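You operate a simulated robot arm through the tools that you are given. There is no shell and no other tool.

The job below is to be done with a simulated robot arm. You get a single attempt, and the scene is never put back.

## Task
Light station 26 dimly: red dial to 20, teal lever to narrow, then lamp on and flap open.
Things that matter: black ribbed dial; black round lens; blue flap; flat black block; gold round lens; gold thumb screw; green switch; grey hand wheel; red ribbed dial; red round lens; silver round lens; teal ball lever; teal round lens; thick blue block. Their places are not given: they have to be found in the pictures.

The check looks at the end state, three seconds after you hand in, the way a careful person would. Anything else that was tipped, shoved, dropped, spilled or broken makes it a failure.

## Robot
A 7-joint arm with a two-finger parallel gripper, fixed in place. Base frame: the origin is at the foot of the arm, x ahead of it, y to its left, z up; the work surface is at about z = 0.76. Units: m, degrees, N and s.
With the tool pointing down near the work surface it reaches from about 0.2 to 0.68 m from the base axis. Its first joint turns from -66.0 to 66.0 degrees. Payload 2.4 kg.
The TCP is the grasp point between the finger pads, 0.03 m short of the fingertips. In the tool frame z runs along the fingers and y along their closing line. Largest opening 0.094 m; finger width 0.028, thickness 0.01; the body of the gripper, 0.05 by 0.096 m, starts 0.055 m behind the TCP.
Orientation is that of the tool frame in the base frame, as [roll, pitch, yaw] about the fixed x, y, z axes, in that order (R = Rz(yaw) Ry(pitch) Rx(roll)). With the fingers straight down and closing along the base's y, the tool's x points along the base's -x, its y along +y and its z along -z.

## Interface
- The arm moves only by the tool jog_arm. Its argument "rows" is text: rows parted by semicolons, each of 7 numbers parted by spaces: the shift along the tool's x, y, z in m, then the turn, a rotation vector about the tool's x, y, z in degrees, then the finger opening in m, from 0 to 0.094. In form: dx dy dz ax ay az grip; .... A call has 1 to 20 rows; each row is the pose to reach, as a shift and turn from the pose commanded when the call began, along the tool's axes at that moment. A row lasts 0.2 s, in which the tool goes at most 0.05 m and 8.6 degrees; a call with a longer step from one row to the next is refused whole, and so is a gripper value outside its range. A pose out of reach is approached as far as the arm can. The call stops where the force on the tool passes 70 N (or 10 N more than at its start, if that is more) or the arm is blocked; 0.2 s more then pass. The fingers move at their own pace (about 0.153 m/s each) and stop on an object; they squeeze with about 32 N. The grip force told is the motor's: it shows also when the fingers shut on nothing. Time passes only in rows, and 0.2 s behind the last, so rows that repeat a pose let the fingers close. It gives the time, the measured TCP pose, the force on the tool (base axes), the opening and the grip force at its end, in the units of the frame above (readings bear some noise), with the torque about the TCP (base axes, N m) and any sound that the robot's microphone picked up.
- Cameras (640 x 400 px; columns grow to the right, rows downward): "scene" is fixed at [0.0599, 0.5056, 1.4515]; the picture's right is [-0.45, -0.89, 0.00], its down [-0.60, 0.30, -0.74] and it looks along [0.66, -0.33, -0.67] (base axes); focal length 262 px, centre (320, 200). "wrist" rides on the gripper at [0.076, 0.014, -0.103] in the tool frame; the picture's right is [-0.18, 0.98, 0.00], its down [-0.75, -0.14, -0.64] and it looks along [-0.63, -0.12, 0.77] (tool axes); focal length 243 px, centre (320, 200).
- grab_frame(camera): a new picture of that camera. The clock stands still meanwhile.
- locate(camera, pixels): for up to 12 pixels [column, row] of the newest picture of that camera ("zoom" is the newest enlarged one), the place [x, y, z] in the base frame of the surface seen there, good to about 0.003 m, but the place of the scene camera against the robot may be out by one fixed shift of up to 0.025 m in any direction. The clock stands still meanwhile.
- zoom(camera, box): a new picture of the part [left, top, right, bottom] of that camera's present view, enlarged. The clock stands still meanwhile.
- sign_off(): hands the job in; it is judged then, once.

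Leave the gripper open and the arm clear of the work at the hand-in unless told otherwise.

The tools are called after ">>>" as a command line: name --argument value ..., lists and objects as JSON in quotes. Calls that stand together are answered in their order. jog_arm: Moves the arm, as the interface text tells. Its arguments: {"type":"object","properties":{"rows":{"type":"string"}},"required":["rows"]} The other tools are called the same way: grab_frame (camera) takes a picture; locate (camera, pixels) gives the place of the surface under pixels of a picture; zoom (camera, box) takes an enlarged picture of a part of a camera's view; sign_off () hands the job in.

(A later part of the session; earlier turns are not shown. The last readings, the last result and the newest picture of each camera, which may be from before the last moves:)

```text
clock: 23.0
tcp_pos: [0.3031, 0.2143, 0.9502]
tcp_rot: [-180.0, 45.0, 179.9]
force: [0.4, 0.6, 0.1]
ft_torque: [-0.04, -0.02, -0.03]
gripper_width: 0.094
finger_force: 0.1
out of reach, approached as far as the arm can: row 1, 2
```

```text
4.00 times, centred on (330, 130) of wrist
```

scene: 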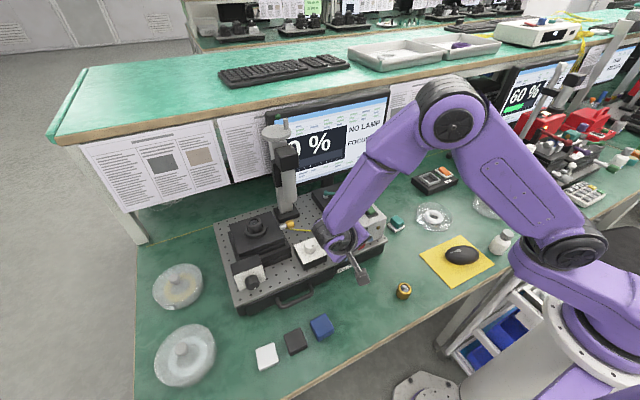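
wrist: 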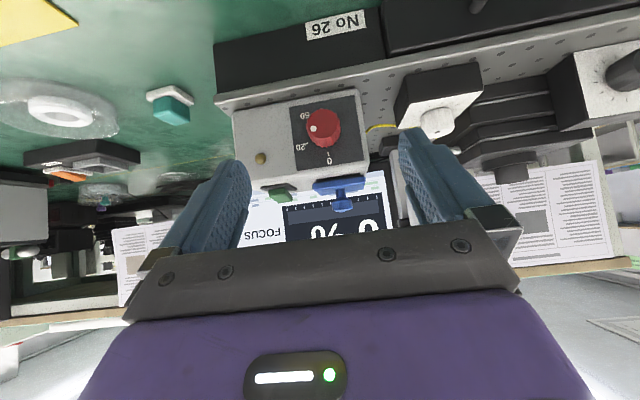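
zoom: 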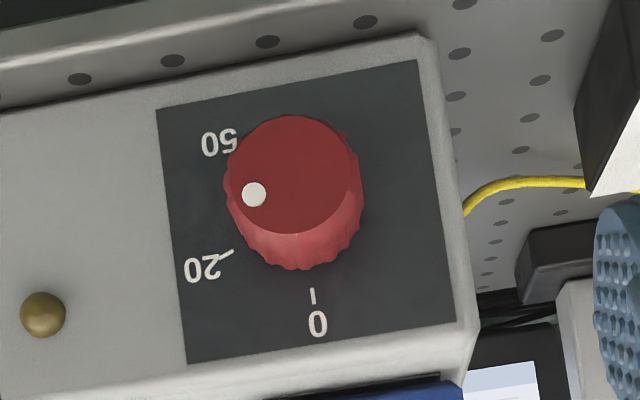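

Comparing with the first frontal view, the dot moved by exactly what a 0°→69° turn gives, so it points at the 20 tick. Next is the lever. I go back up to the straight-down viewing pose near (0.40, 0.19, 1.08).

>>> jog_arm --rows "-0.018 0 0.007 0 7.5 0 0.094; -0.037 -0.0004 0.014 0 15 0 0.094; -0.056 -0.0006 0.021 0 22.5 0 0.094; -0.076 -0.0008 0.0275 0 30 0 0.094; -0.104 -0.008 0.011 0 35 0 0.094; -0.132 -0.016 -0.006 0 40 0 0.094; -0.1605 -0.024 -0.0233 0 45 0 0.094; -0.1605 -0.024 -0.0233 0 45 0 0.094"

>>> grab_frame --camera "wrist"

>>> zoom --camera "wrist" --box '[280, 150, 390, 240]'

```text
clock: 24.8
tcp_pos: [0.3987, 0.1886, 1.0798]
tcp_rot: [179.9, 0.0, 179.9]
force: [0.1, -0.3, 0.3]
ft_torque: [-0.01, -0.03, -0.01]
gripper_width: 0.094
finger_force: 0.2
```

```text
taken
```

wrist: 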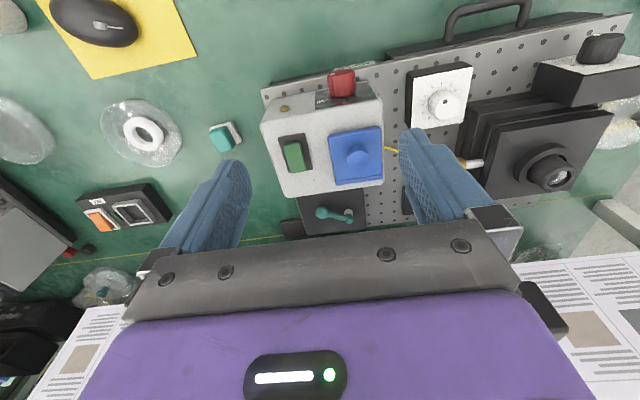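

```text
4.44 times, centred on (335, 195) of wrist
```

zoom: 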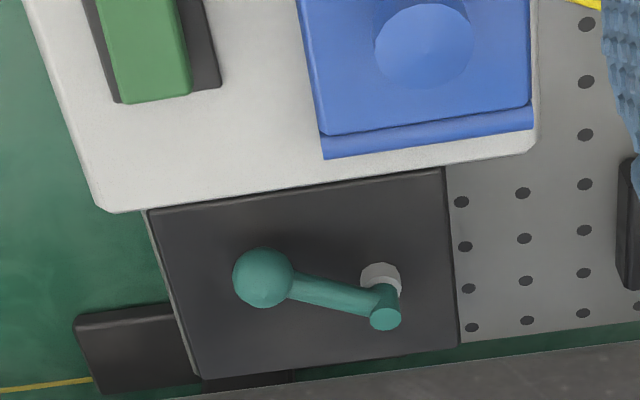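

I'll move forward to about (0.50, 0.19, 1.05) for a steeper view onto the lever, then measure it.

>>> jog_arm --rows "-0.034 0 0.01 0 0 0 0.094; -0.068 0 0.02 0 0 0 0.094; -0.1 0 0.03 0 0 0 0.094; -0.1 0 0.03 0 0 0 0.094"

>>> zoom --camera "wrist" --box '[260, 110, 400, 240]'

```text
clock: 25.8
tcp_pos: [0.4997, 0.1917, 1.0479]
tcp_rot: [180.0, 0.0, -180.0]
force: [0.0, -0.3, -0.8]
ft_torque: [0.02, 0.04, -0.01]
gripper_width: 0.094
finger_force: 0.1
```

```text
3.08 times, centred on (330, 175) of wrist
```

zoom: 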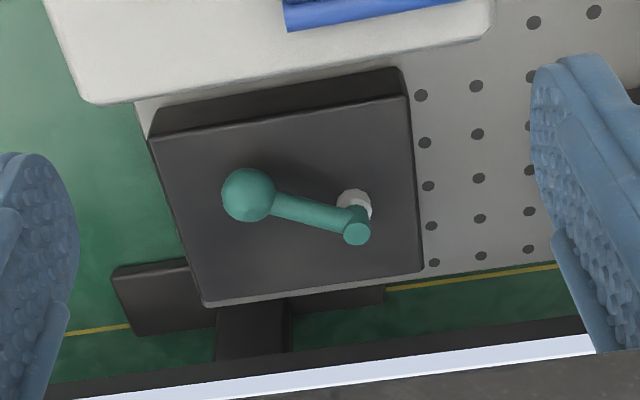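

The lever is clearly visible now. I'll locate the ball, the arm, the post and the box corners.

>>> locate --camera "zoom" --pixels '[[247, 194], [228, 205], [265, 185], [295, 207], [325, 217], [357, 233], [350, 200], [158, 142], [400, 100], [418, 266], [208, 298], [280, 75]]'

>>> locate --camera "wrist" --pixels '[[300, 235], [360, 232], [305, 215], [340, 170], [360, 115]]'

```text
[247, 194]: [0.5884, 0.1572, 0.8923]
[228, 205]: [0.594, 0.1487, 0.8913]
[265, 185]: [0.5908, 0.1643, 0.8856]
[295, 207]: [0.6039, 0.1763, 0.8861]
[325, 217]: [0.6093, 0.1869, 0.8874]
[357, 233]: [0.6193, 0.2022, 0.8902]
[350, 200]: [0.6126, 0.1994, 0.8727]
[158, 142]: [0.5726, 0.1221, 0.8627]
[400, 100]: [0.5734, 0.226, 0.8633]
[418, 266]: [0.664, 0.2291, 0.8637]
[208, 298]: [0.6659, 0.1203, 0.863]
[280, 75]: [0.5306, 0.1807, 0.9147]
```

```text
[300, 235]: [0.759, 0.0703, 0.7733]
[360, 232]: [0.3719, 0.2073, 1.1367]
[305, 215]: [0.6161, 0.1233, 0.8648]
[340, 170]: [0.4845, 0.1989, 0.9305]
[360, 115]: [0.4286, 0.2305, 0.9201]
```

The lever pivots at about (0.619, 0.201). The ball is at about (0.594, 0.156, 0.884), so the lever points about 30° toward the robot side of −y. The box is symmetric about the pivot, so the other stop should be about 30° toward the monitor. I'll close the fingers and come down on the robot side of the ball at x≈0.56.

>>> jog_arm --rows "-0.03 -0.02 0.02 0 0 0 0; -0.0603 -0.0397 0.045 0 0 0 0; -0.0603 -0.0397 0.045 0 0 0 0; -0.0603 -0.0397 0.045 0 0 0 0"

>>> grab_frame --camera "wrist"

>>> grab_frame --camera "scene"

```text
clock: 26.8
tcp_pos: [0.5601, 0.1525, 1.0056]
tcp_rot: [-180.0, 0.0, 180.0]
force: [-0.1, -0.2, 0.8]
ft_torque: [-0.01, -0.01, -0.01]
gripper_width: 0.0
finger_force: 31.9
```

```text
taken
```

wrist: 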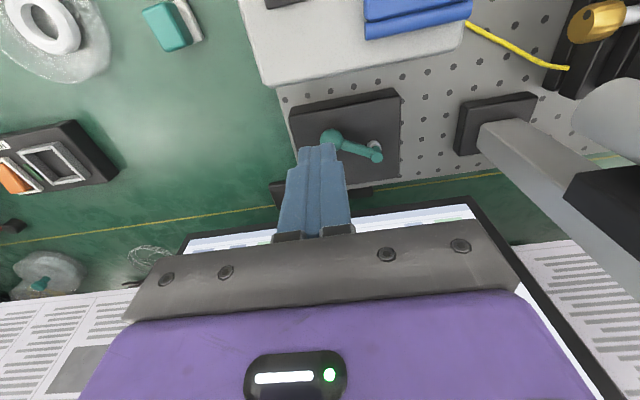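

```text
taken
```

scene: 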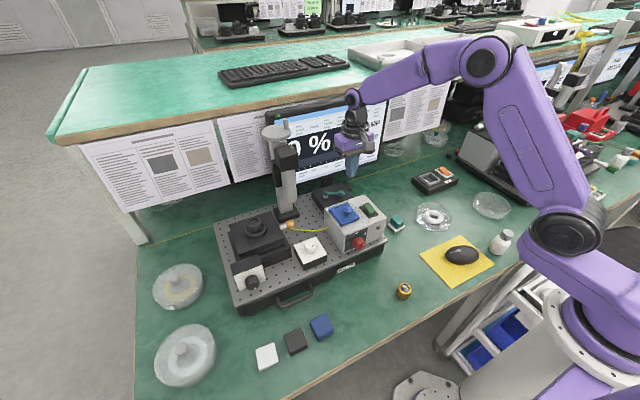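

The fingers are closed above the gap between the lamp box and the ball. Descending 0.10 m so the tips are beside the ball, at z≈0.872.

>>> jog_arm --rows "0 0 0.04 0 0 0 0; 0 0 0.075 0 0 0 0; 0 0 0.1025 0 0 0 0; 0 0 0.1025 0 0 0 0"

>>> zoom --camera "wrist" --box '[230, 50, 450, 200]'

>>> zoom --camera "scene" --box '[300, 160, 400, 240]'

```text
clock: 27.8
tcp_pos: [0.5609, 0.1503, 0.9016]
tcp_rot: [179.9, 0.0, -179.9]
force: [0.3, 0.7, 0.1]
ft_torque: [-0.01, -0.01, -0.05]
gripper_width: 0.0
finger_force: 31.9
```

```text
2.67 times, centred on (340, 125) of wrist
```

zoom: 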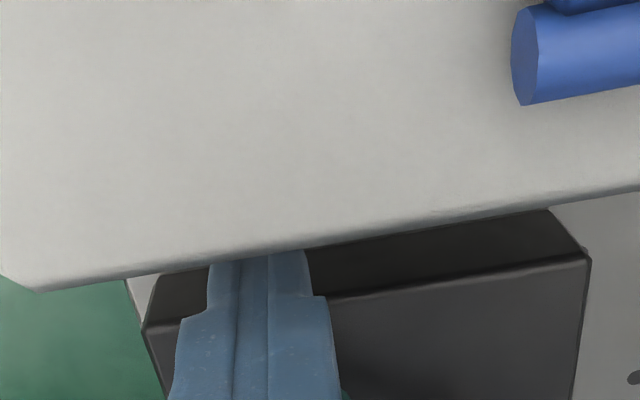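

```text
5.00 times, centred on (350, 200) of scene
```

zoom: 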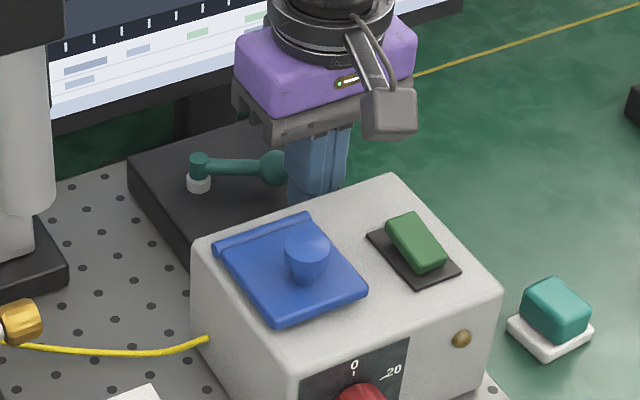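

The finger is beside the ball on the robot side. Pushing gently toward the monitor (+x): first 18 mm, watching the force.

>>> jog_arm --rows "-0.006 0 0 0 0 0 0; -0.012 0 0 0 0 0 0; -0.018 0 0 0 0 0 0"

>>> zoom --camera "scene" --box '[300, 160, 400, 240]'

```text
clock: 28.6
tcp_pos: [0.5733, 0.1505, 0.9019]
tcp_rot: [-179.7, -1.0, 180.0]
force: [-34.6, -6.0, 11.2]
ft_torque: [-0.11, 0.54, 0.03]
gripper_width: 0.0
finger_force: 31.7
```

```text
5.00 times, centred on (350, 200) of scene
```

zoom: 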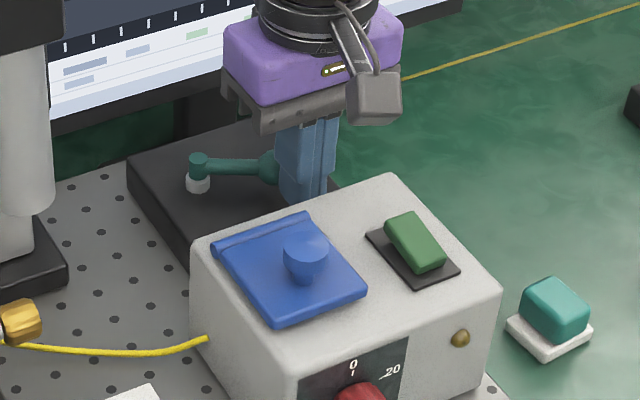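

The ball resists with 35 N and hasn't visibly moved. I'll hold this command for a moment to see whether it is slow friction or a hard stop.

>>> jog_arm --rows "0 0 0 0 0 0 0; 0 0 0 0 0 0 0; 0 0 0 0 0 0 0"

>>> zoom --camera "wrist" --box '[230, 50, 450, 200]'

```text
clock: 29.4
tcp_pos: [0.5718, 0.1505, 0.9014]
tcp_rot: [-179.8, -1.0, 180.0]
force: [-34.8, -1.8, 3.1]
ft_torque: [0.03, 0.65, 0.09]
gripper_width: 0.0
finger_force: 32.2
```

```text
2.67 times, centred on (340, 125) of wrist
```

zoom: 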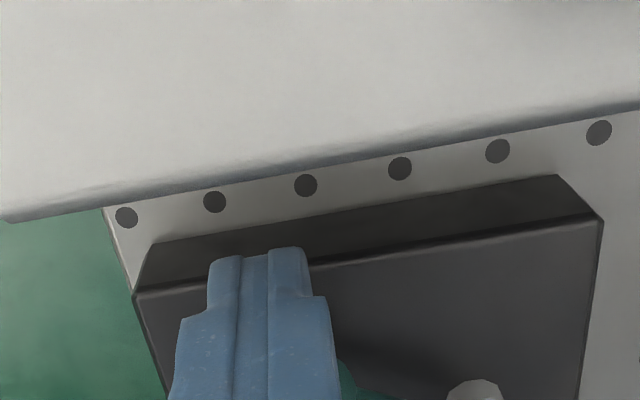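

It is static at 35 N, so this looks like a hard stop in the +x direction. I'll back off, lift over the ball and come down on its monitor side, to test gentle pushing toward the robot instead.

>>> jog_arm --rows "0.016 0 0 0 0 0 0; 0.016 0 -0.04 0 0 0 0; 0.01 0 -0.06 0 0 0 0; -0.03 0 -0.06 0 0 0 0; -0.055 0 -0.06 0 0 0 0; -0.055 0 -0.06 0 0 0 0"

>>> grab_frame --camera "wrist"

>>> zoom --camera "scene" --box '[300, 160, 400, 240]'

```text
clock: 30.8
tcp_pos: [0.6334, 0.1508, 0.9621]
tcp_rot: [179.9, 0.1, 180.0]
force: [-0.8, -0.9, -0.6]
ft_torque: [0.03, 0.01, 0.04]
gripper_width: 0.0002
finger_force: 32.5
```

```text
taken
```

wrist: 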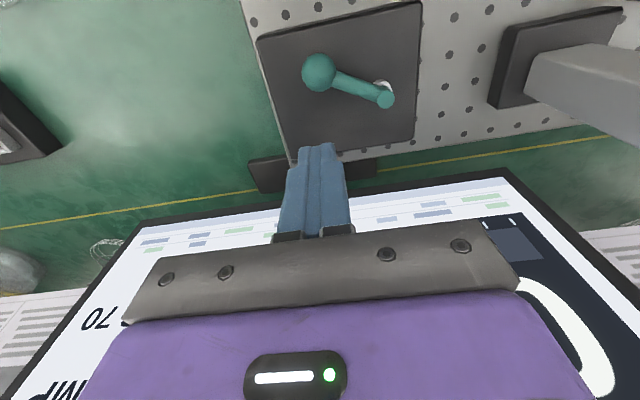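

```text
5.00 times, centred on (350, 200) of scene
```

zoom: 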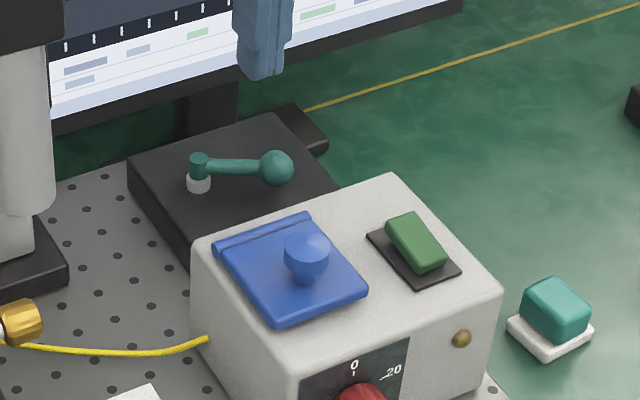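

A clear view of the lever at (345, 80). I'll zoom and measure whether it moved at all.

>>> zoom --camera "wrist" --box '[240, 0, 440, 150]'

>>> locate --camera "zoom" --pixels '[[250, 230], [300, 255], [360, 280], [410, 300], [462, 310], [450, 275], [60, 130], [575, 10], [555, 440], [160, 470]]'

```text
2.67 times, centred on (340, 75) of wrist
```

zoom: 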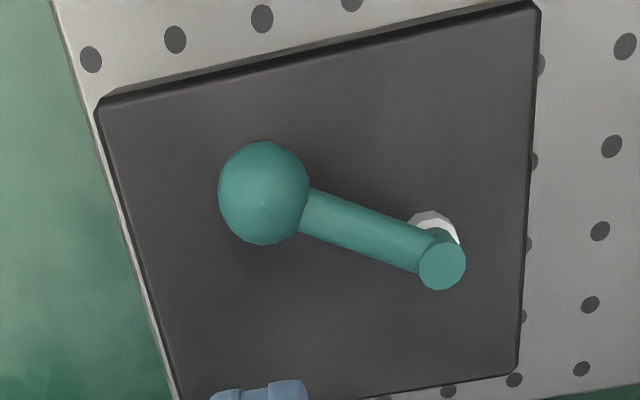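

```text
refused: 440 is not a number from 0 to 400
```

I'll repeat the locate with valid pixels, on the ball, the arm and the post.

>>> locate --camera "zoom" --pixels '[[263, 190], [235, 215], [290, 165], [330, 218], [370, 234], [410, 250], [442, 268], [432, 218], [105, 110], [530, 15], [510, 370], [190, 395]]'

```text
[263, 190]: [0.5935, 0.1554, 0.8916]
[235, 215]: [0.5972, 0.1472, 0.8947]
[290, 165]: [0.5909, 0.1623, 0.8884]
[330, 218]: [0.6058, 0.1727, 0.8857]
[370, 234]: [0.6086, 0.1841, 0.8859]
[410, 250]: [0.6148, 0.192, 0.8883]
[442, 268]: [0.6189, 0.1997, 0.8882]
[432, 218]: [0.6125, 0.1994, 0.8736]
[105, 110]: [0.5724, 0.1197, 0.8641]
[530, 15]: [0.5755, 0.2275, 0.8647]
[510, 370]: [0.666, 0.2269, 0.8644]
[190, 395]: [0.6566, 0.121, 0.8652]
```

The lever hasn't moved: still about 27–30° to the robot side of −y. I descend on the monitor side of the ball, finger at x 0.619–0.647.

>>> jog_arm --rows "0 0 0.03 0 0 0 0; 0 0 0.06 0 0 0 0; 0 0 0.06 0 0 0 0"

>>> jog_arm --rows "0.005 0 0 0 0 0 0; 0.01 0 0 0 0 0 0; 0.015 0 0 0 0 0 0; 0.018 0 0 0 0 0 0"

>>> zoom --camera "scene" --box '[300, 160, 400, 240]'

```text
clock: 31.6
tcp_pos: [0.6346, 0.1514, 0.9042]
tcp_rot: [180.0, 0.0, -179.9]
force: [-0.9, 0.1, 0.6]
ft_torque: [0.01, 0.0, -0.06]
gripper_width: 0.0003
finger_force: 31.7
```

```text
clock: 32.6
tcp_pos: [0.615, 0.152, 0.9023]
tcp_rot: [-179.9, 0.1, -180.0]
force: [1.1, 1.3, -0.2]
ft_torque: [0.01, 0.02, -0.03]
gripper_width: 0.0
finger_force: 31.7
```

```text
5.00 times, centred on (350, 200) of scene
```

zoom: 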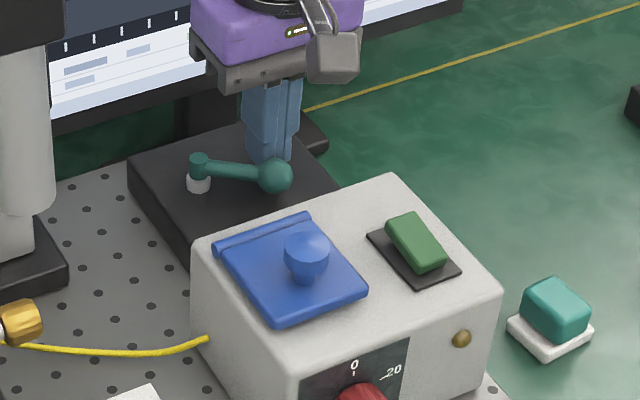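

The lever moves freely toward the robot (about 1 N), so its travel goes that way and it was resting on its other stop. I keep pushing along the arc, moving −x with a little +y.

>>> jog_arm --rows "0.004 0.0035 0 0 0 0 0; 0.008 0.007 0 0 0 0 0; 0.013 0.01 0 0 0 0 0; 0.013 0.01 0 0 0 0 0"

>>> zoom --camera "scene" --box '[300, 160, 400, 240]'

```text
clock: 33.6
tcp_pos: [0.6014, 0.162, 0.9027]
tcp_rot: [179.9, 0.0, -180.0]
force: [1.7, 0.4, 0.3]
ft_torque: [0.03, -0.09, -0.04]
gripper_width: 0.0001
finger_force: 32.2
```

```text
5.00 times, centred on (350, 200) of scene
```

zoom: 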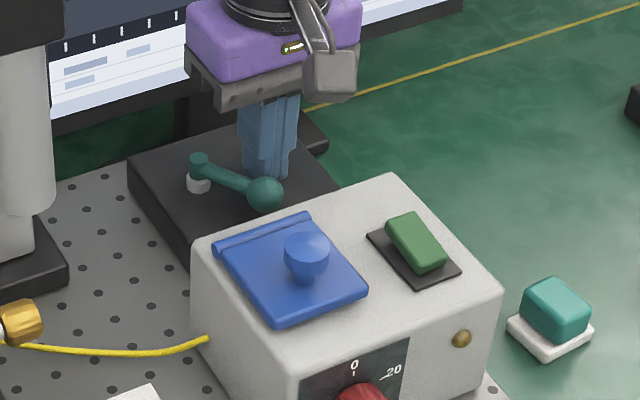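

The lever has swung to about 55°. I now move the finger around to the −y side of the ball, for pushing toward +y.

>>> jog_arm --rows "0 -0.024 0 0 0 0 0; 0.014 -0.024 0 0 0 0 0; 0.028 -0.024 0 0 0 0 0; 0.028 -0.018 0 0 0 0 0; 0.028 -0.012 0 0 0 0 0; 0.029 -0.006 0 0 0 0 0; 0.029 -0.001 0 0 0 0 0; 0.029 -0.001 0 0 0 0 0"

>>> zoom --camera "scene" --box '[300, 160, 400, 240]'

```text
clock: 35.4
tcp_pos: [0.574, 0.161, 0.9023]
tcp_rot: [-180.0, -0.1, -180.0]
force: [-1.8, -0.5, -0.3]
ft_torque: [-0.06, 0.02, 0.01]
gripper_width: 0.0
finger_force: 32.3
```

```text
5.00 times, centred on (350, 200) of scene
```

zoom: 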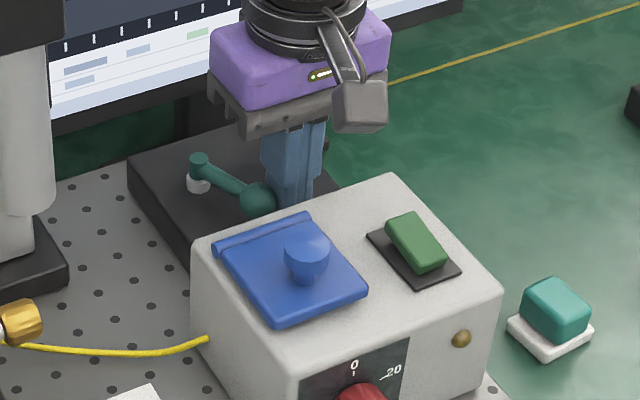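

The ball is moving with light force (about 2 N). Continuing toward +y in small steps.

>>> jog_arm --rows "0.002 0.006 0 0 0 0 0; 0.004 0.012 0 0 0 0 0; 0.005 0.018 0 0 0 0 0; 0.005 0.018 0 0 0 0 0"

>>> zoom --camera "scene" --box '[300, 160, 400, 240]'

```text
clock: 36.4
tcp_pos: [0.5676, 0.1788, 0.902]
tcp_rot: [-179.9, 0.0, -180.0]
force: [1.3, -0.4, 1.1]
ft_torque: [-0.04, 0.02, -0.02]
gripper_width: 0.0001
finger_force: 32.0
```

```text
5.00 times, centred on (350, 200) of scene
```

zoom: 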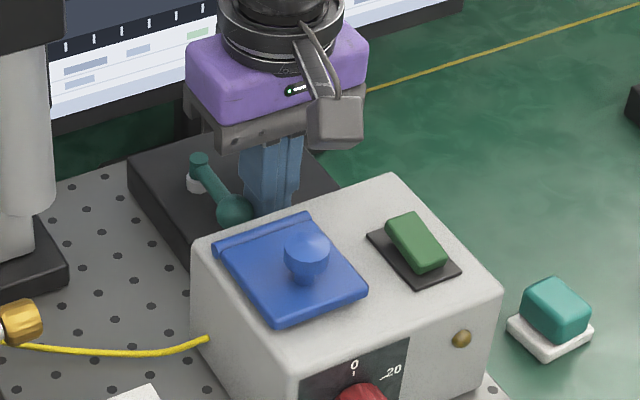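

Still free; the lever now points straight at the robot, about 90°. Continuing to push +y toward the far stop.

>>> jog_arm --rows "0 0.006 0 0 0 0 0; 0 0.012 0 0 0 0 0; -0.002 0.018 0 0 0 0 0; -0.004 0.024 0 0 0 0 0; -0.004 0.024 0 0 0 0 0"

>>> zoom --camera "scene" --box '[300, 160, 400, 240]'

```text
clock: 37.6
tcp_pos: [0.5706, 0.1927, 0.9013]
tcp_rot: [-179.5, -0.8, 179.5]
force: [-19.8, -39.8, 11.1]
ft_torque: [-0.67, 0.35, 0.13]
gripper_width: 0.0
finger_force: 31.6
```

```text
5.00 times, centred on (350, 200) of scene
```

zoom: 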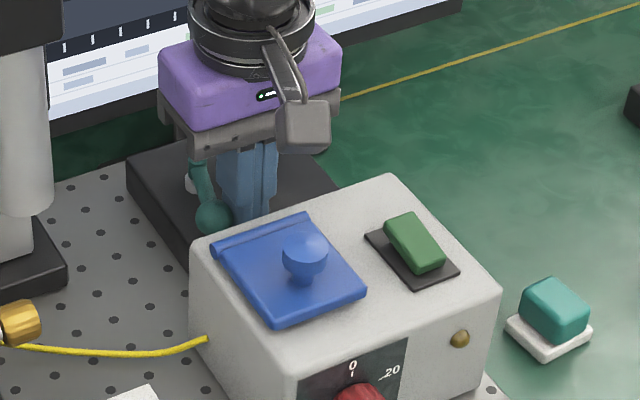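

The lever has reached its far stop (about 105° from −y), with about 44 N of reaction. I'll relieve the force at once, back away from the ball and lift.

>>> jog_arm --rows "0 -0.01 0 0 0 0 0; 0 -0.03 0 0 0 0 0; 0 -0.035 -0.04 0 0 0 0; 0 -0.035 -0.08 0 0 0 0; 0 -0.035 -0.12 0 0 0 0; 0 -0.035 -0.12 0 0 0 0"

>>> grab_frame --camera "scene"

>>> zoom --camera "scene" --box '[300, 160, 400, 240]'

>>> grab_frame --camera "wrist"

```text
clock: 39.0
tcp_pos: [0.5716, 0.1668, 1.0218]
tcp_rot: [-179.8, 0.0, 179.9]
force: [-0.1, -0.4, 0.1]
ft_torque: [0.02, 0.0, -0.02]
gripper_width: 0.0
finger_force: 32.3
```

```text
taken
```

scene: 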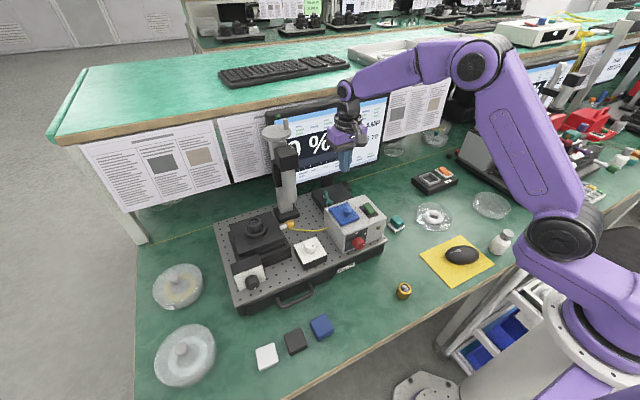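

```text
5.00 times, centred on (350, 200) of scene
```

zoom: 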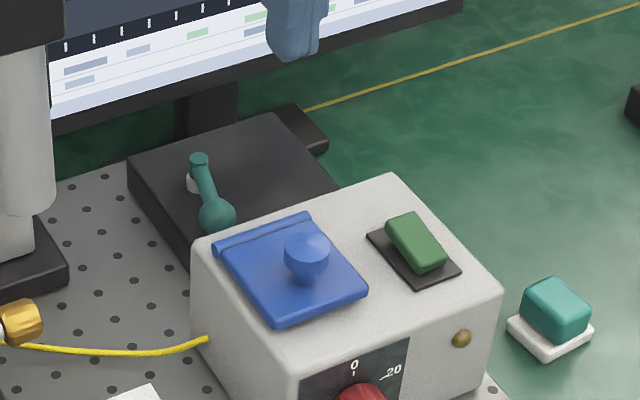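

```text
taken
```

wrist: 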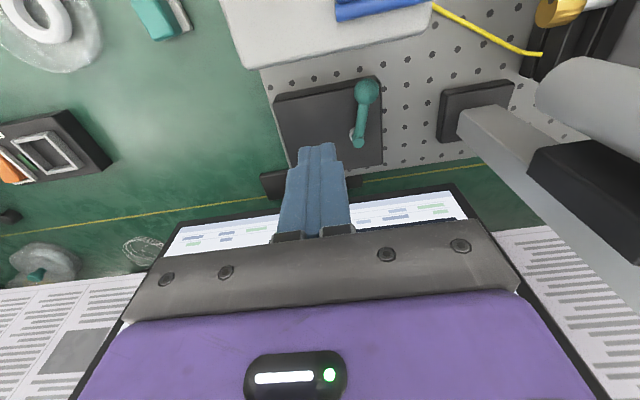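

The lever now points at the robot. I'll zoom in to measure its angle, and read the monitor.

>>> zoom --camera "wrist" --box '[250, 60, 410, 170]'

>>> locate --camera "zoom" --pixels '[[467, 130], [460, 190], [445, 230], [430, 300], [415, 295], [105, 165], [515, 75], [530, 365]]'

>>> zoom --camera "scene" --box '[260, 90, 400, 190]'

```text
3.64 times, centred on (330, 115) of wrist
```

zoom: 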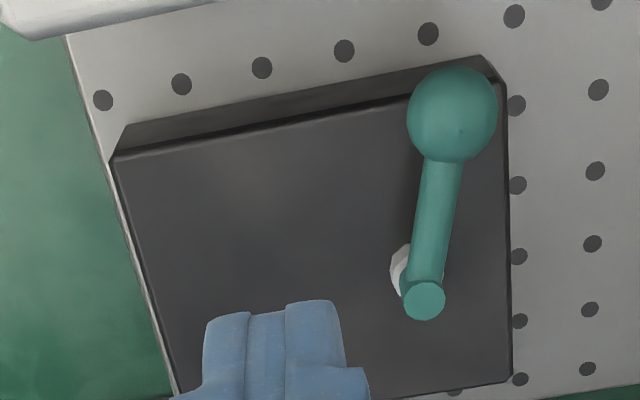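

```text
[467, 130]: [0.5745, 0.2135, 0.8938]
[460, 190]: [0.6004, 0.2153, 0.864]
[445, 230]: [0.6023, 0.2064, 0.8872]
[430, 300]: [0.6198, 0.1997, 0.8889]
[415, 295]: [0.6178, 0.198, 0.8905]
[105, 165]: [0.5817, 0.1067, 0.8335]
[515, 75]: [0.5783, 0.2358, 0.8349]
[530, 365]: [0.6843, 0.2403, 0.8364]
```

```text
4.00 times, centred on (330, 140) of scene
```

zoom: 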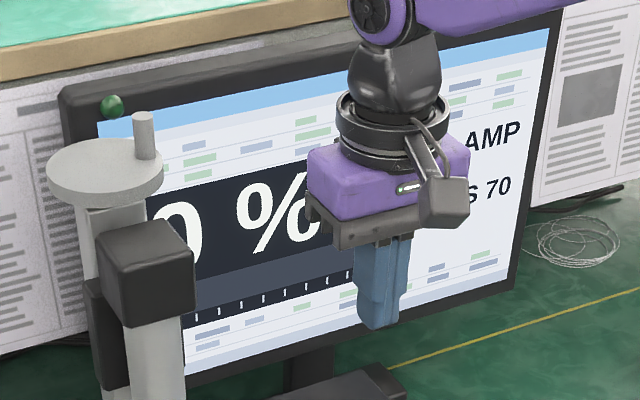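

The lever rests at φ≈105°, against its far stop. The monitor hasn't changed (0 %, NO LAMP, FOCUS 70), so narrow or wide must be checked once the lamp is on. Next I'll look closely at the green switch from (0.42, 0.17, 1.05).

>>> jog_arm --rows "0.03 0 -0.028 0 0 0 0.094; 0.075 0 -0.028 0 0 0 0.094; 0.115 0 -0.028 0 0 0 0.094; 0.15 0 -0.028 0 0 0 0.094; 0.15 0 -0.028 0 0 0 0.094"

>>> grab_frame --camera "wrist"

>>> zoom --camera "wrist" --box '[260, 80, 410, 220]'

```text
clock: 40.2
tcp_pos: [0.4217, 0.1679, 1.0508]
tcp_rot: [180.0, 0.0, 179.9]
force: [0.5, 0.3, -0.2]
ft_torque: [0.03, 0.0, 0.03]
gripper_width: 0.094
finger_force: 0.0
```

```text
taken
```

wrist: 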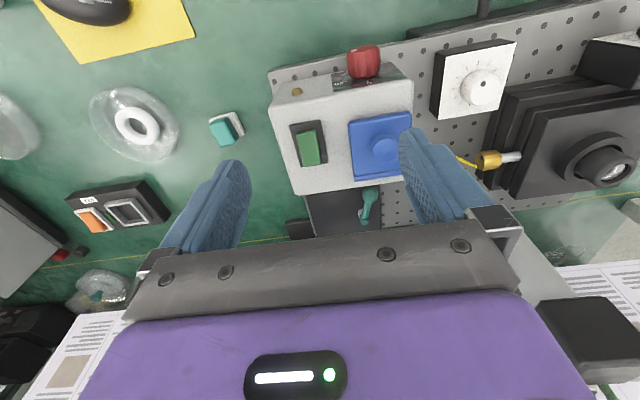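

```text
2.86 times, centred on (335, 150) of wrist
```

zoom: 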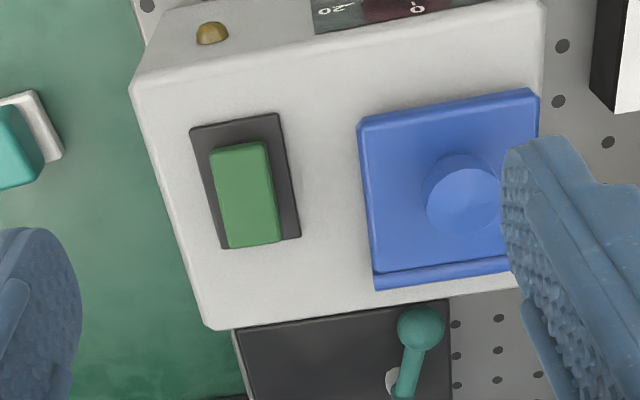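

Zooming tighter on the switch and flap, and locating the rocker's two ends, the flap corners and the knob.

>>> zoom --camera "wrist" --box '[280, 105, 350, 175]'

>>> locate --camera "wrist" --pixels '[[306, 133], [313, 133], [308, 148], [311, 160], [316, 158], [295, 126], [322, 121], [328, 160], [305, 165], [297, 110], [297, 190]]'

>>> locate --camera "wrist" --pixels '[[351, 125], [378, 117], [362, 170], [357, 178], [385, 148], [375, 145], [375, 160], [345, 150], [385, 175], [395, 150]]'

```text
5.71 times, centred on (315, 140) of wrist
```

zoom: 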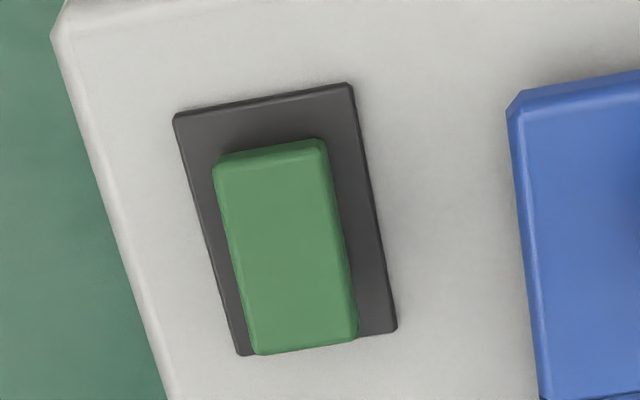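

```text
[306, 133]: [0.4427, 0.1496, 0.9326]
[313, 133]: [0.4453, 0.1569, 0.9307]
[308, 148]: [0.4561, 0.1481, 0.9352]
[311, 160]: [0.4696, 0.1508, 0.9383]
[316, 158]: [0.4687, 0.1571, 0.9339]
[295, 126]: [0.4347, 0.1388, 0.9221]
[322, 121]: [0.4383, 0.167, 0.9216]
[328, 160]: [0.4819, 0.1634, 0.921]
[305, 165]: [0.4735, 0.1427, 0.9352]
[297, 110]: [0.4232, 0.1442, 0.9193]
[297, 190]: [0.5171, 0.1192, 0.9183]
```

```text
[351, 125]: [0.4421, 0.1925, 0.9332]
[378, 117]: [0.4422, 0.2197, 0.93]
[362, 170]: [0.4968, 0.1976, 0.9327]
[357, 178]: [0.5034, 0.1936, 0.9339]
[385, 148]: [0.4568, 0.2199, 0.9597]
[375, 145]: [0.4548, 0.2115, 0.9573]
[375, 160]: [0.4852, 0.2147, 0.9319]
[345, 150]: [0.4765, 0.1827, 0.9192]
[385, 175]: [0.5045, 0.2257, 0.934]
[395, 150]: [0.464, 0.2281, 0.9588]
```

The rocker's near end (x≈0.443) is down at z≈0.931 and its far end (x≈0.47) is up at z≈0.938. So I press the far end. I close the fingers and go above (0.478, 0.152).

>>> jog_arm --rows "-0.028 -0.008 0.01 0 0 0 0; -0.056 -0.0155 0.03 0 0 0 0; -0.056 -0.0155 0.055 0 0 0 0; -0.056 -0.0155 0.055 0 0 0 0; -0.056 -0.0155 0.055 0 0 0 0"

>>> zoom --camera "wrist" --box '[220, 50, 420, 200]'

>>> zoom --camera "scene" --box '[310, 160, 410, 250]'

```text
clock: 41.4
tcp_pos: [0.4787, 0.1508, 0.9954]
tcp_rot: [-180.0, 0.1, -180.0]
force: [-0.5, -0.4, 0.6]
ft_torque: [-0.02, 0.0, -0.02]
gripper_width: 0.0
finger_force: 32.4
```

```text
2.67 times, centred on (320, 125) of wrist
```

zoom: 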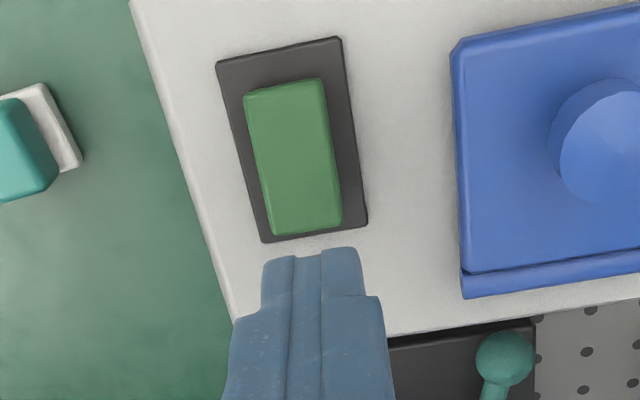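

```text
4.44 times, centred on (360, 205) of scene
```

zoom: 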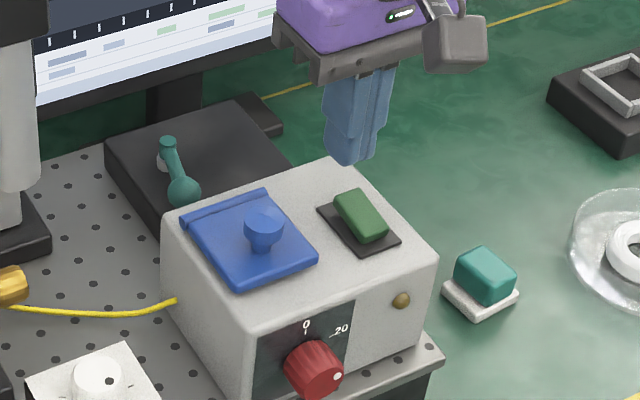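

I'll locate the rocker's far edge once more from here before pressing.

>>> grab_frame --camera "wrist"

>>> locate --camera "wrist" --pixels '[[312, 134], [318, 133], [308, 132], [307, 110], [300, 88], [315, 86], [313, 120], [304, 137], [331, 134]]'

```text
taken
```

wrist: 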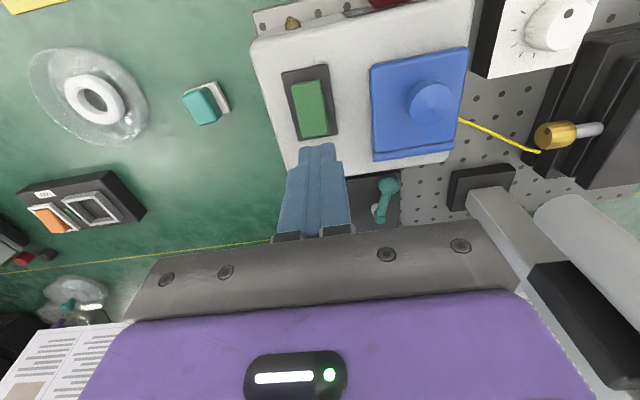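

```text
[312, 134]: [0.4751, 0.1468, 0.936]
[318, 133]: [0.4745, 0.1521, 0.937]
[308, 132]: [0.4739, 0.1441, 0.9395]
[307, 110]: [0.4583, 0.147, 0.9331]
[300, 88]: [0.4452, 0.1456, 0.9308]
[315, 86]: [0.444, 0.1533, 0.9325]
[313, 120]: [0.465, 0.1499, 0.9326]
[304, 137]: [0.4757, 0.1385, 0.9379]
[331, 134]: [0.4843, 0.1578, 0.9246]
```

The rocker's far edge is at x≈0.476, z≈0.937. I press straight down in small steps, until the tip reaches about z=0.929.

>>> jog_arm --rows "0 0 0.012 0 0 0 0; 0 0 0.022 0 0 0 0; 0 0 0.027 0 0 0 0; 0 0 0.03 0 0 0 0; 0 0 0.033 0 0 0 0; 0 0 0.036 0 0 0 0"

>>> zoom --camera "scene" --box '[260, 90, 420, 250]'

```text
clock: 42.9
tcp_pos: [0.4789, 0.1514, 0.9637]
tcp_rot: [179.9, 0.4, -180.0]
force: [-0.5, -1.3, 5.6]
ft_torque: [-0.02, 0.1, -0.01]
gripper_width: 0.0
finger_force: 31.9
stopped in row 6: the force on the tool passed its limit at 74 N (the readings are from after the stop); the commanded pose is now the measured one
```

```text
2.50 times, centred on (340, 170) of scene
```

zoom: 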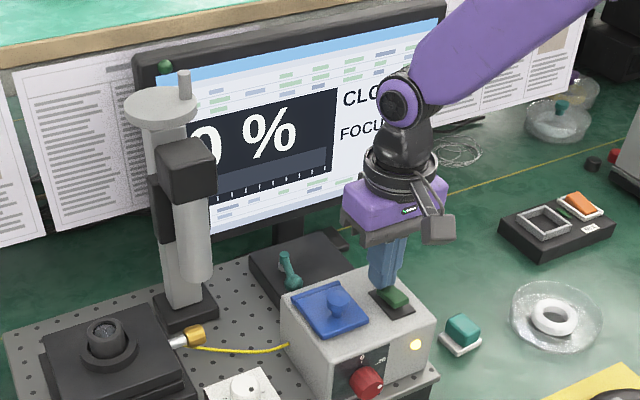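

The lamp indicator on the box is now lit, and the monitor changed from "NO LAMP" to "CLO…" (closed flap), so the lamp is on. I lift off and view the flap and screen.

>>> jog_arm --rows "0 0 -0.03 0 0 0 0; 0 0 -0.06 0 0 0 0; 0.03 0.02 -0.09 0 0 0 0.06; 0.06 0.05 -0.09 0 0 0 0.06; 0.06 0.05 -0.09 0 0 0 0.06"

>>> grab_frame --camera "scene"

>>> zoom --camera "scene" --box '[260, 90, 420, 190]'

>>> grab_frame --camera "wrist"

```text
clock: 44.1
tcp_pos: [0.4186, 0.2023, 1.0527]
tcp_rot: [179.8, 0.4, 179.8]
force: [0.9, -0.7, 0.4]
ft_torque: [-0.01, 0.02, -0.01]
gripper_width: 0.06
finger_force: 0.2
```

```text
taken
```

scene: 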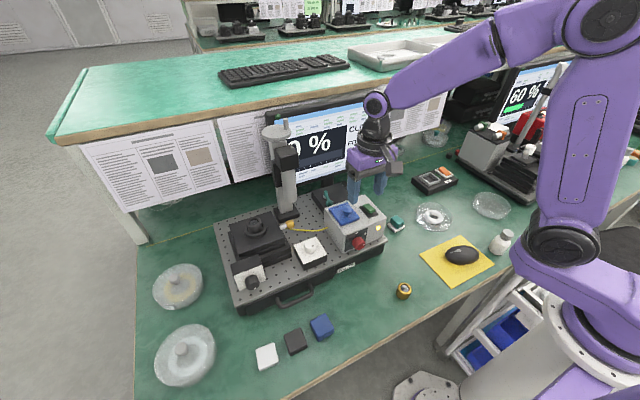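

```text
4.00 times, centred on (340, 140) of scene
```

zoom: 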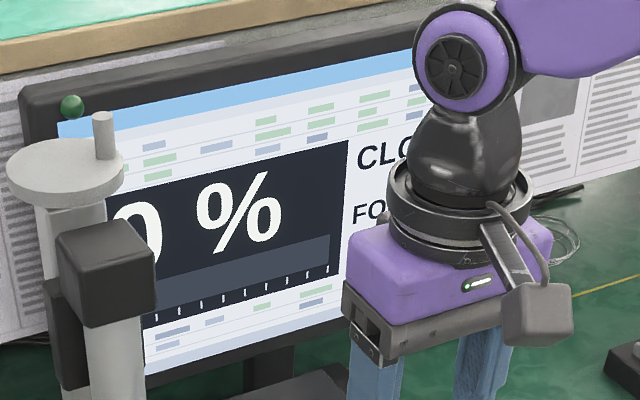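

```text
taken
```

wrist: 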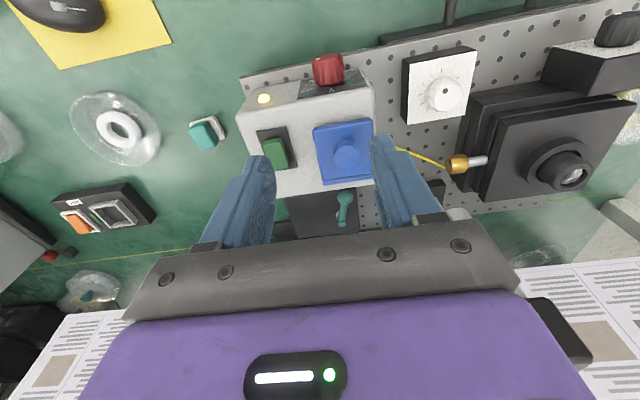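

The screen reads "CLO(SED)". Next comes the flap, at about (345, 152) in the wrist view. I'll zoom and locate the knob and the flap edges.

>>> zoom --camera "wrist" --box '[300, 105, 390, 195]'

>>> locate --camera "zoom" --pixels '[[330, 190], [285, 195], [370, 180], [330, 160], [330, 225], [105, 160], [420, 110], [170, 340], [440, 300], [270, 240], [140, 370], [300, 320]]'

```text
4.44 times, centred on (345, 150) of wrist
```

zoom: 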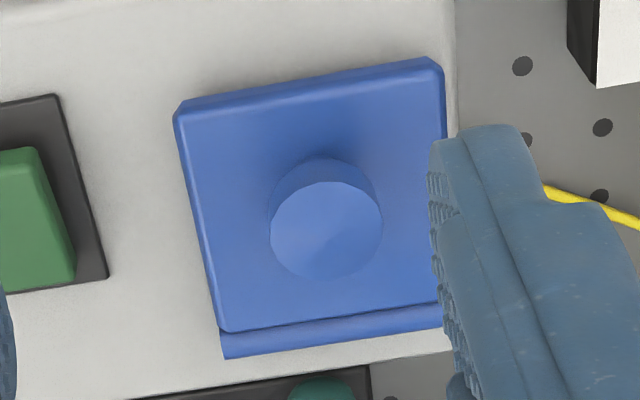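

```text
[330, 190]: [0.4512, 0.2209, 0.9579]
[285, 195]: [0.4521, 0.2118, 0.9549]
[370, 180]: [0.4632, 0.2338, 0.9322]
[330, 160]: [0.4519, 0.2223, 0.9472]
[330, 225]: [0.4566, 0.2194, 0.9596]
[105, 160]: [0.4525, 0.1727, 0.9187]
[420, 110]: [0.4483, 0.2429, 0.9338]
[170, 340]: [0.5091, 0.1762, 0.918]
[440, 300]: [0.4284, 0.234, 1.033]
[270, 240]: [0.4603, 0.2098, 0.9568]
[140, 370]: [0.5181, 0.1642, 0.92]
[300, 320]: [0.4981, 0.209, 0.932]
```

The knob is 23 mm wide, centred at (0.457, 0.2195), with its top at z≈0.960. I move above it with 0.06 m opening and come down to TCP z≈0.972, so the tips reach just below the knob head.

>>> jog_arm --rows "-0.02 0.009 0.01 0 0 0 0.06; -0.0384 0.0172 0.03 0 0 0 0.06; -0.0384 0.0172 0.06 0 0 0 0.06; -0.0384 0.0172 0.0807 0 0 0 0.06; -0.0384 0.0172 0.0807 0 0 0 0.06"

>>> grab_frame --camera "wrist"

>>> zoom --camera "scene" --box '[310, 160, 410, 250]'

```text
clock: 45.3
tcp_pos: [0.4581, 0.2183, 0.9735]
tcp_rot: [179.9, 0.4, 179.9]
force: [0.3, 1.0, -0.1]
ft_torque: [0.02, 0.02, 0.01]
gripper_width: 0.06
finger_force: 0.2
```

```text
taken
```

wrist: 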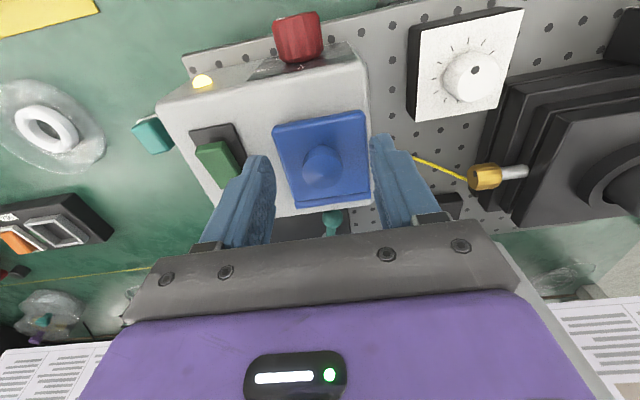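

```text
4.44 times, centred on (360, 205) of scene
```

zoom: 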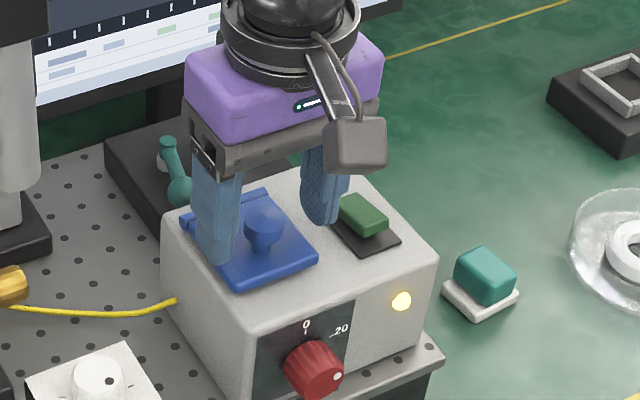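

The fingers straddle the knob. Closing on it.

>>> jog_arm --rows "0 0 0 0 0 0 0.012; 0 0 0 0 0 0 0.012; 0 0 0 0 0 0 0.012"

>>> zoom --camera "scene" --box '[310, 160, 410, 250]'

```text
clock: 46.1
tcp_pos: [0.4594, 0.2203, 0.9716]
tcp_rot: [179.7, 0.4, 179.9]
force: [3.4, 12.3, -6.3]
ft_torque: [-0.11, 0.13, 0.04]
gripper_width: 0.0231
finger_force: 45.3
```

```text
4.44 times, centred on (360, 205) of scene
```

zoom: 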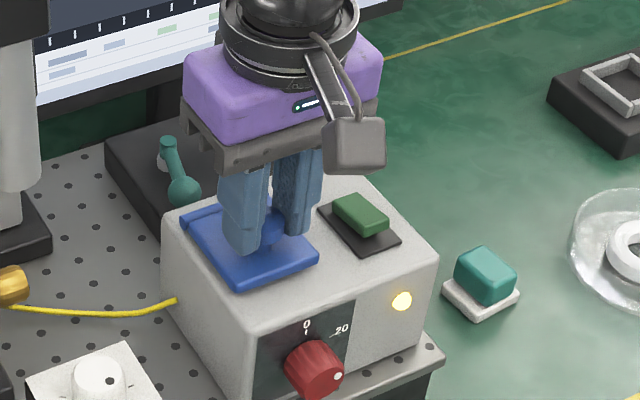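

Gripped at 0.0231 m; a 12 N side force shows I'm about 2 mm off in y, so I add +0.002. Now I lift along the hinge arc (hinge at x≈0.5025, z≈0.929), first to about 40°.

>>> jog_arm --rows "-0.0005 0.0015 -0.001 0 0 0 0.012; -0.0045 0.002 -0.0074 0 0 0 0.012; -0.0102 0.002 -0.0139 0 0 0 0.012; -0.017 0.002 -0.0193 0 0 0 0.012; -0.0246 0.002 -0.0235 0 0 0 0.012; -0.0246 0.002 -0.0235 0 0 0 0.012"

>>> zoom --camera "scene" --box '[310, 160, 410, 250]'

```text
clock: 47.5
tcp_pos: [0.4854, 0.2209, 0.9997]
tcp_rot: [179.9, 0.7, 179.9]
force: [-3.6, -6.5, 8.8]
ft_torque: [-0.29, 0.04, 0.08]
gripper_width: 0.0231
finger_force: 44.8
```

```text
4.44 times, centred on (360, 205) of scene
```

zoom: 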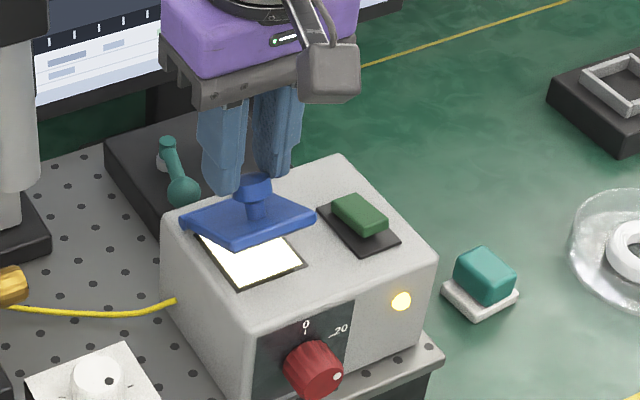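

The flap is lifting and a bright lamp window shows beneath it. Continuing along the arc to about 80°.

>>> jog_arm --rows "-0.0081 -0.0007 -0.0027 0 0 0 0.012; -0.0167 -0.0007 -0.004 0 0 0 0.012; -0.0254 -0.0007 -0.0038 0 0 0 0.012; -0.0338 -0.0007 -0.0021 0 0 0 0.012; -0.0338 -0.0007 -0.0021 0 0 0 0.012"

>>> zoom --camera "scene" --box '[310, 160, 410, 250]'

```text
clock: 48.7
tcp_pos: [0.5177, 0.2185, 0.9993]
tcp_rot: [179.9, 0.5, 179.8]
force: [0.2, 0.0, 0.0]
ft_torque: [0.0, -0.01, 0.02]
gripper_width: 0.012
finger_force: 0.1
```

```text
4.44 times, centred on (360, 205) of scene
```

zoom: 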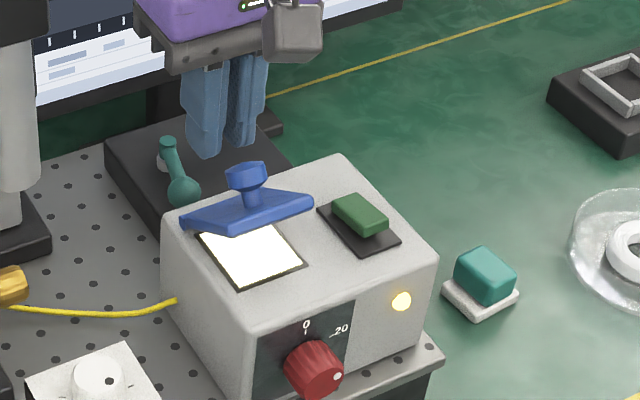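

The fingers slipped off the knob at about 40°, but the flap stays up by itself. I'll finish by pushing the flap from the front: up and over the knob, back to x≈0.425, then down to tip z≈0.945 with the fingers closed.

>>> jog_arm --rows "0 0 -0.04 0 0 0 0; 0 0 -0.065 0 0 0 0; 0.045 0 -0.065 0 0 0 0; 0.09 0 -0.065 0 0 0 0; 0.097 0 -0.03 0 0 0 0; 0.097 0 0 0 0 0 0; 0.097 0 0 0 0 0 0"

>>> grab_frame --camera "wrist"

>>> zoom --camera "scene" --box '[310, 160, 410, 250]'

```text
clock: 50.3
tcp_pos: [0.4188, 0.2197, 0.9992]
tcp_rot: [180.0, 0.3, 179.9]
force: [0.2, 1.0, 0.3]
ft_torque: [-0.02, 0.02, -0.03]
gripper_width: 0.0
finger_force: 31.6
```

```text
taken
```

wrist: 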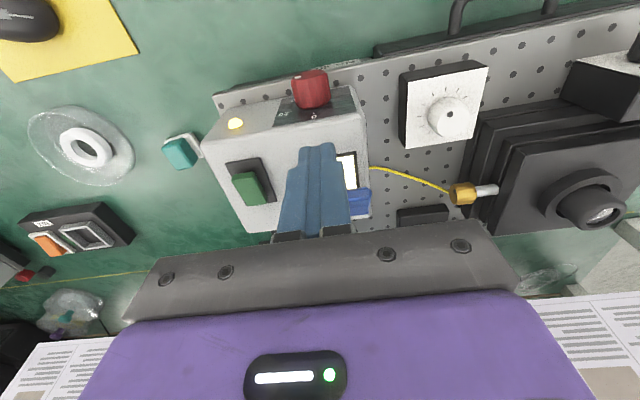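

```text
4.44 times, centred on (360, 205) of scene
```

zoom: 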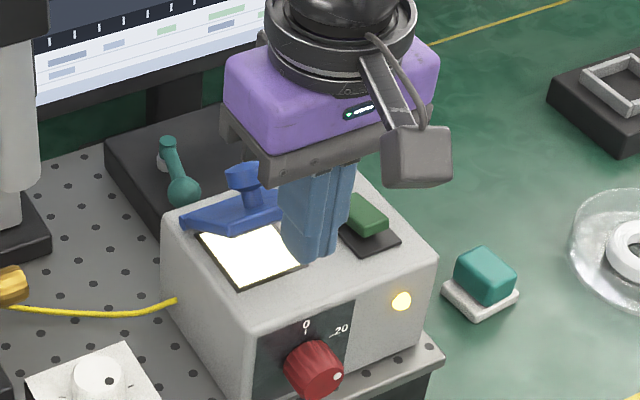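

The fingers are in front of the flap. I lower the tips to z≈0.945 and push +x against the raised flap, in two parts.

>>> jog_arm --rows "0 0 0.012 0 0 0 0; 0 0 0.023 0 0 0 0; -0.01 0 0.023 0 0 0 0; -0.02 0 0.023 0 0 0 0; -0.03 0 0.023 0 0 0 0; -0.04 0 0.023 0 0 0 0; -0.04 0 0.023 0 0 0 0"

>>> zoom --camera "scene" --box '[310, 160, 410, 250]'

```text
clock: 51.7
tcp_pos: [0.4487, 0.2221, 0.9778]
tcp_rot: [-179.7, -0.8, -179.8]
force: [-18.2, -6.7, 20.9]
ft_torque: [-0.02, -0.32, -0.09]
gripper_width: 0.0
finger_force: 31.7
stopped in row 6: the force on the tool passed its limit at 86 N (the readings are from after the stop); the commanded pose is now the measured one
```

```text
4.44 times, centred on (360, 205) of scene
```

zoom: 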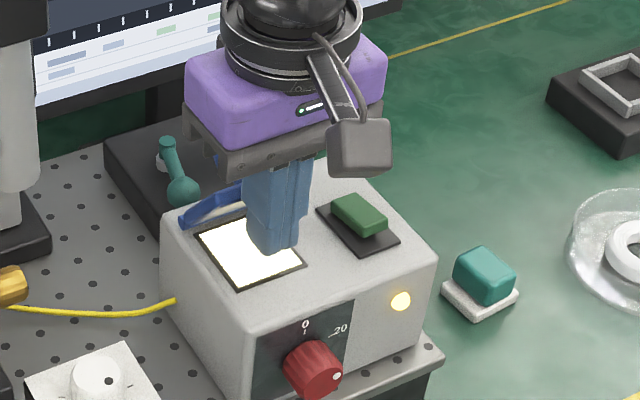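

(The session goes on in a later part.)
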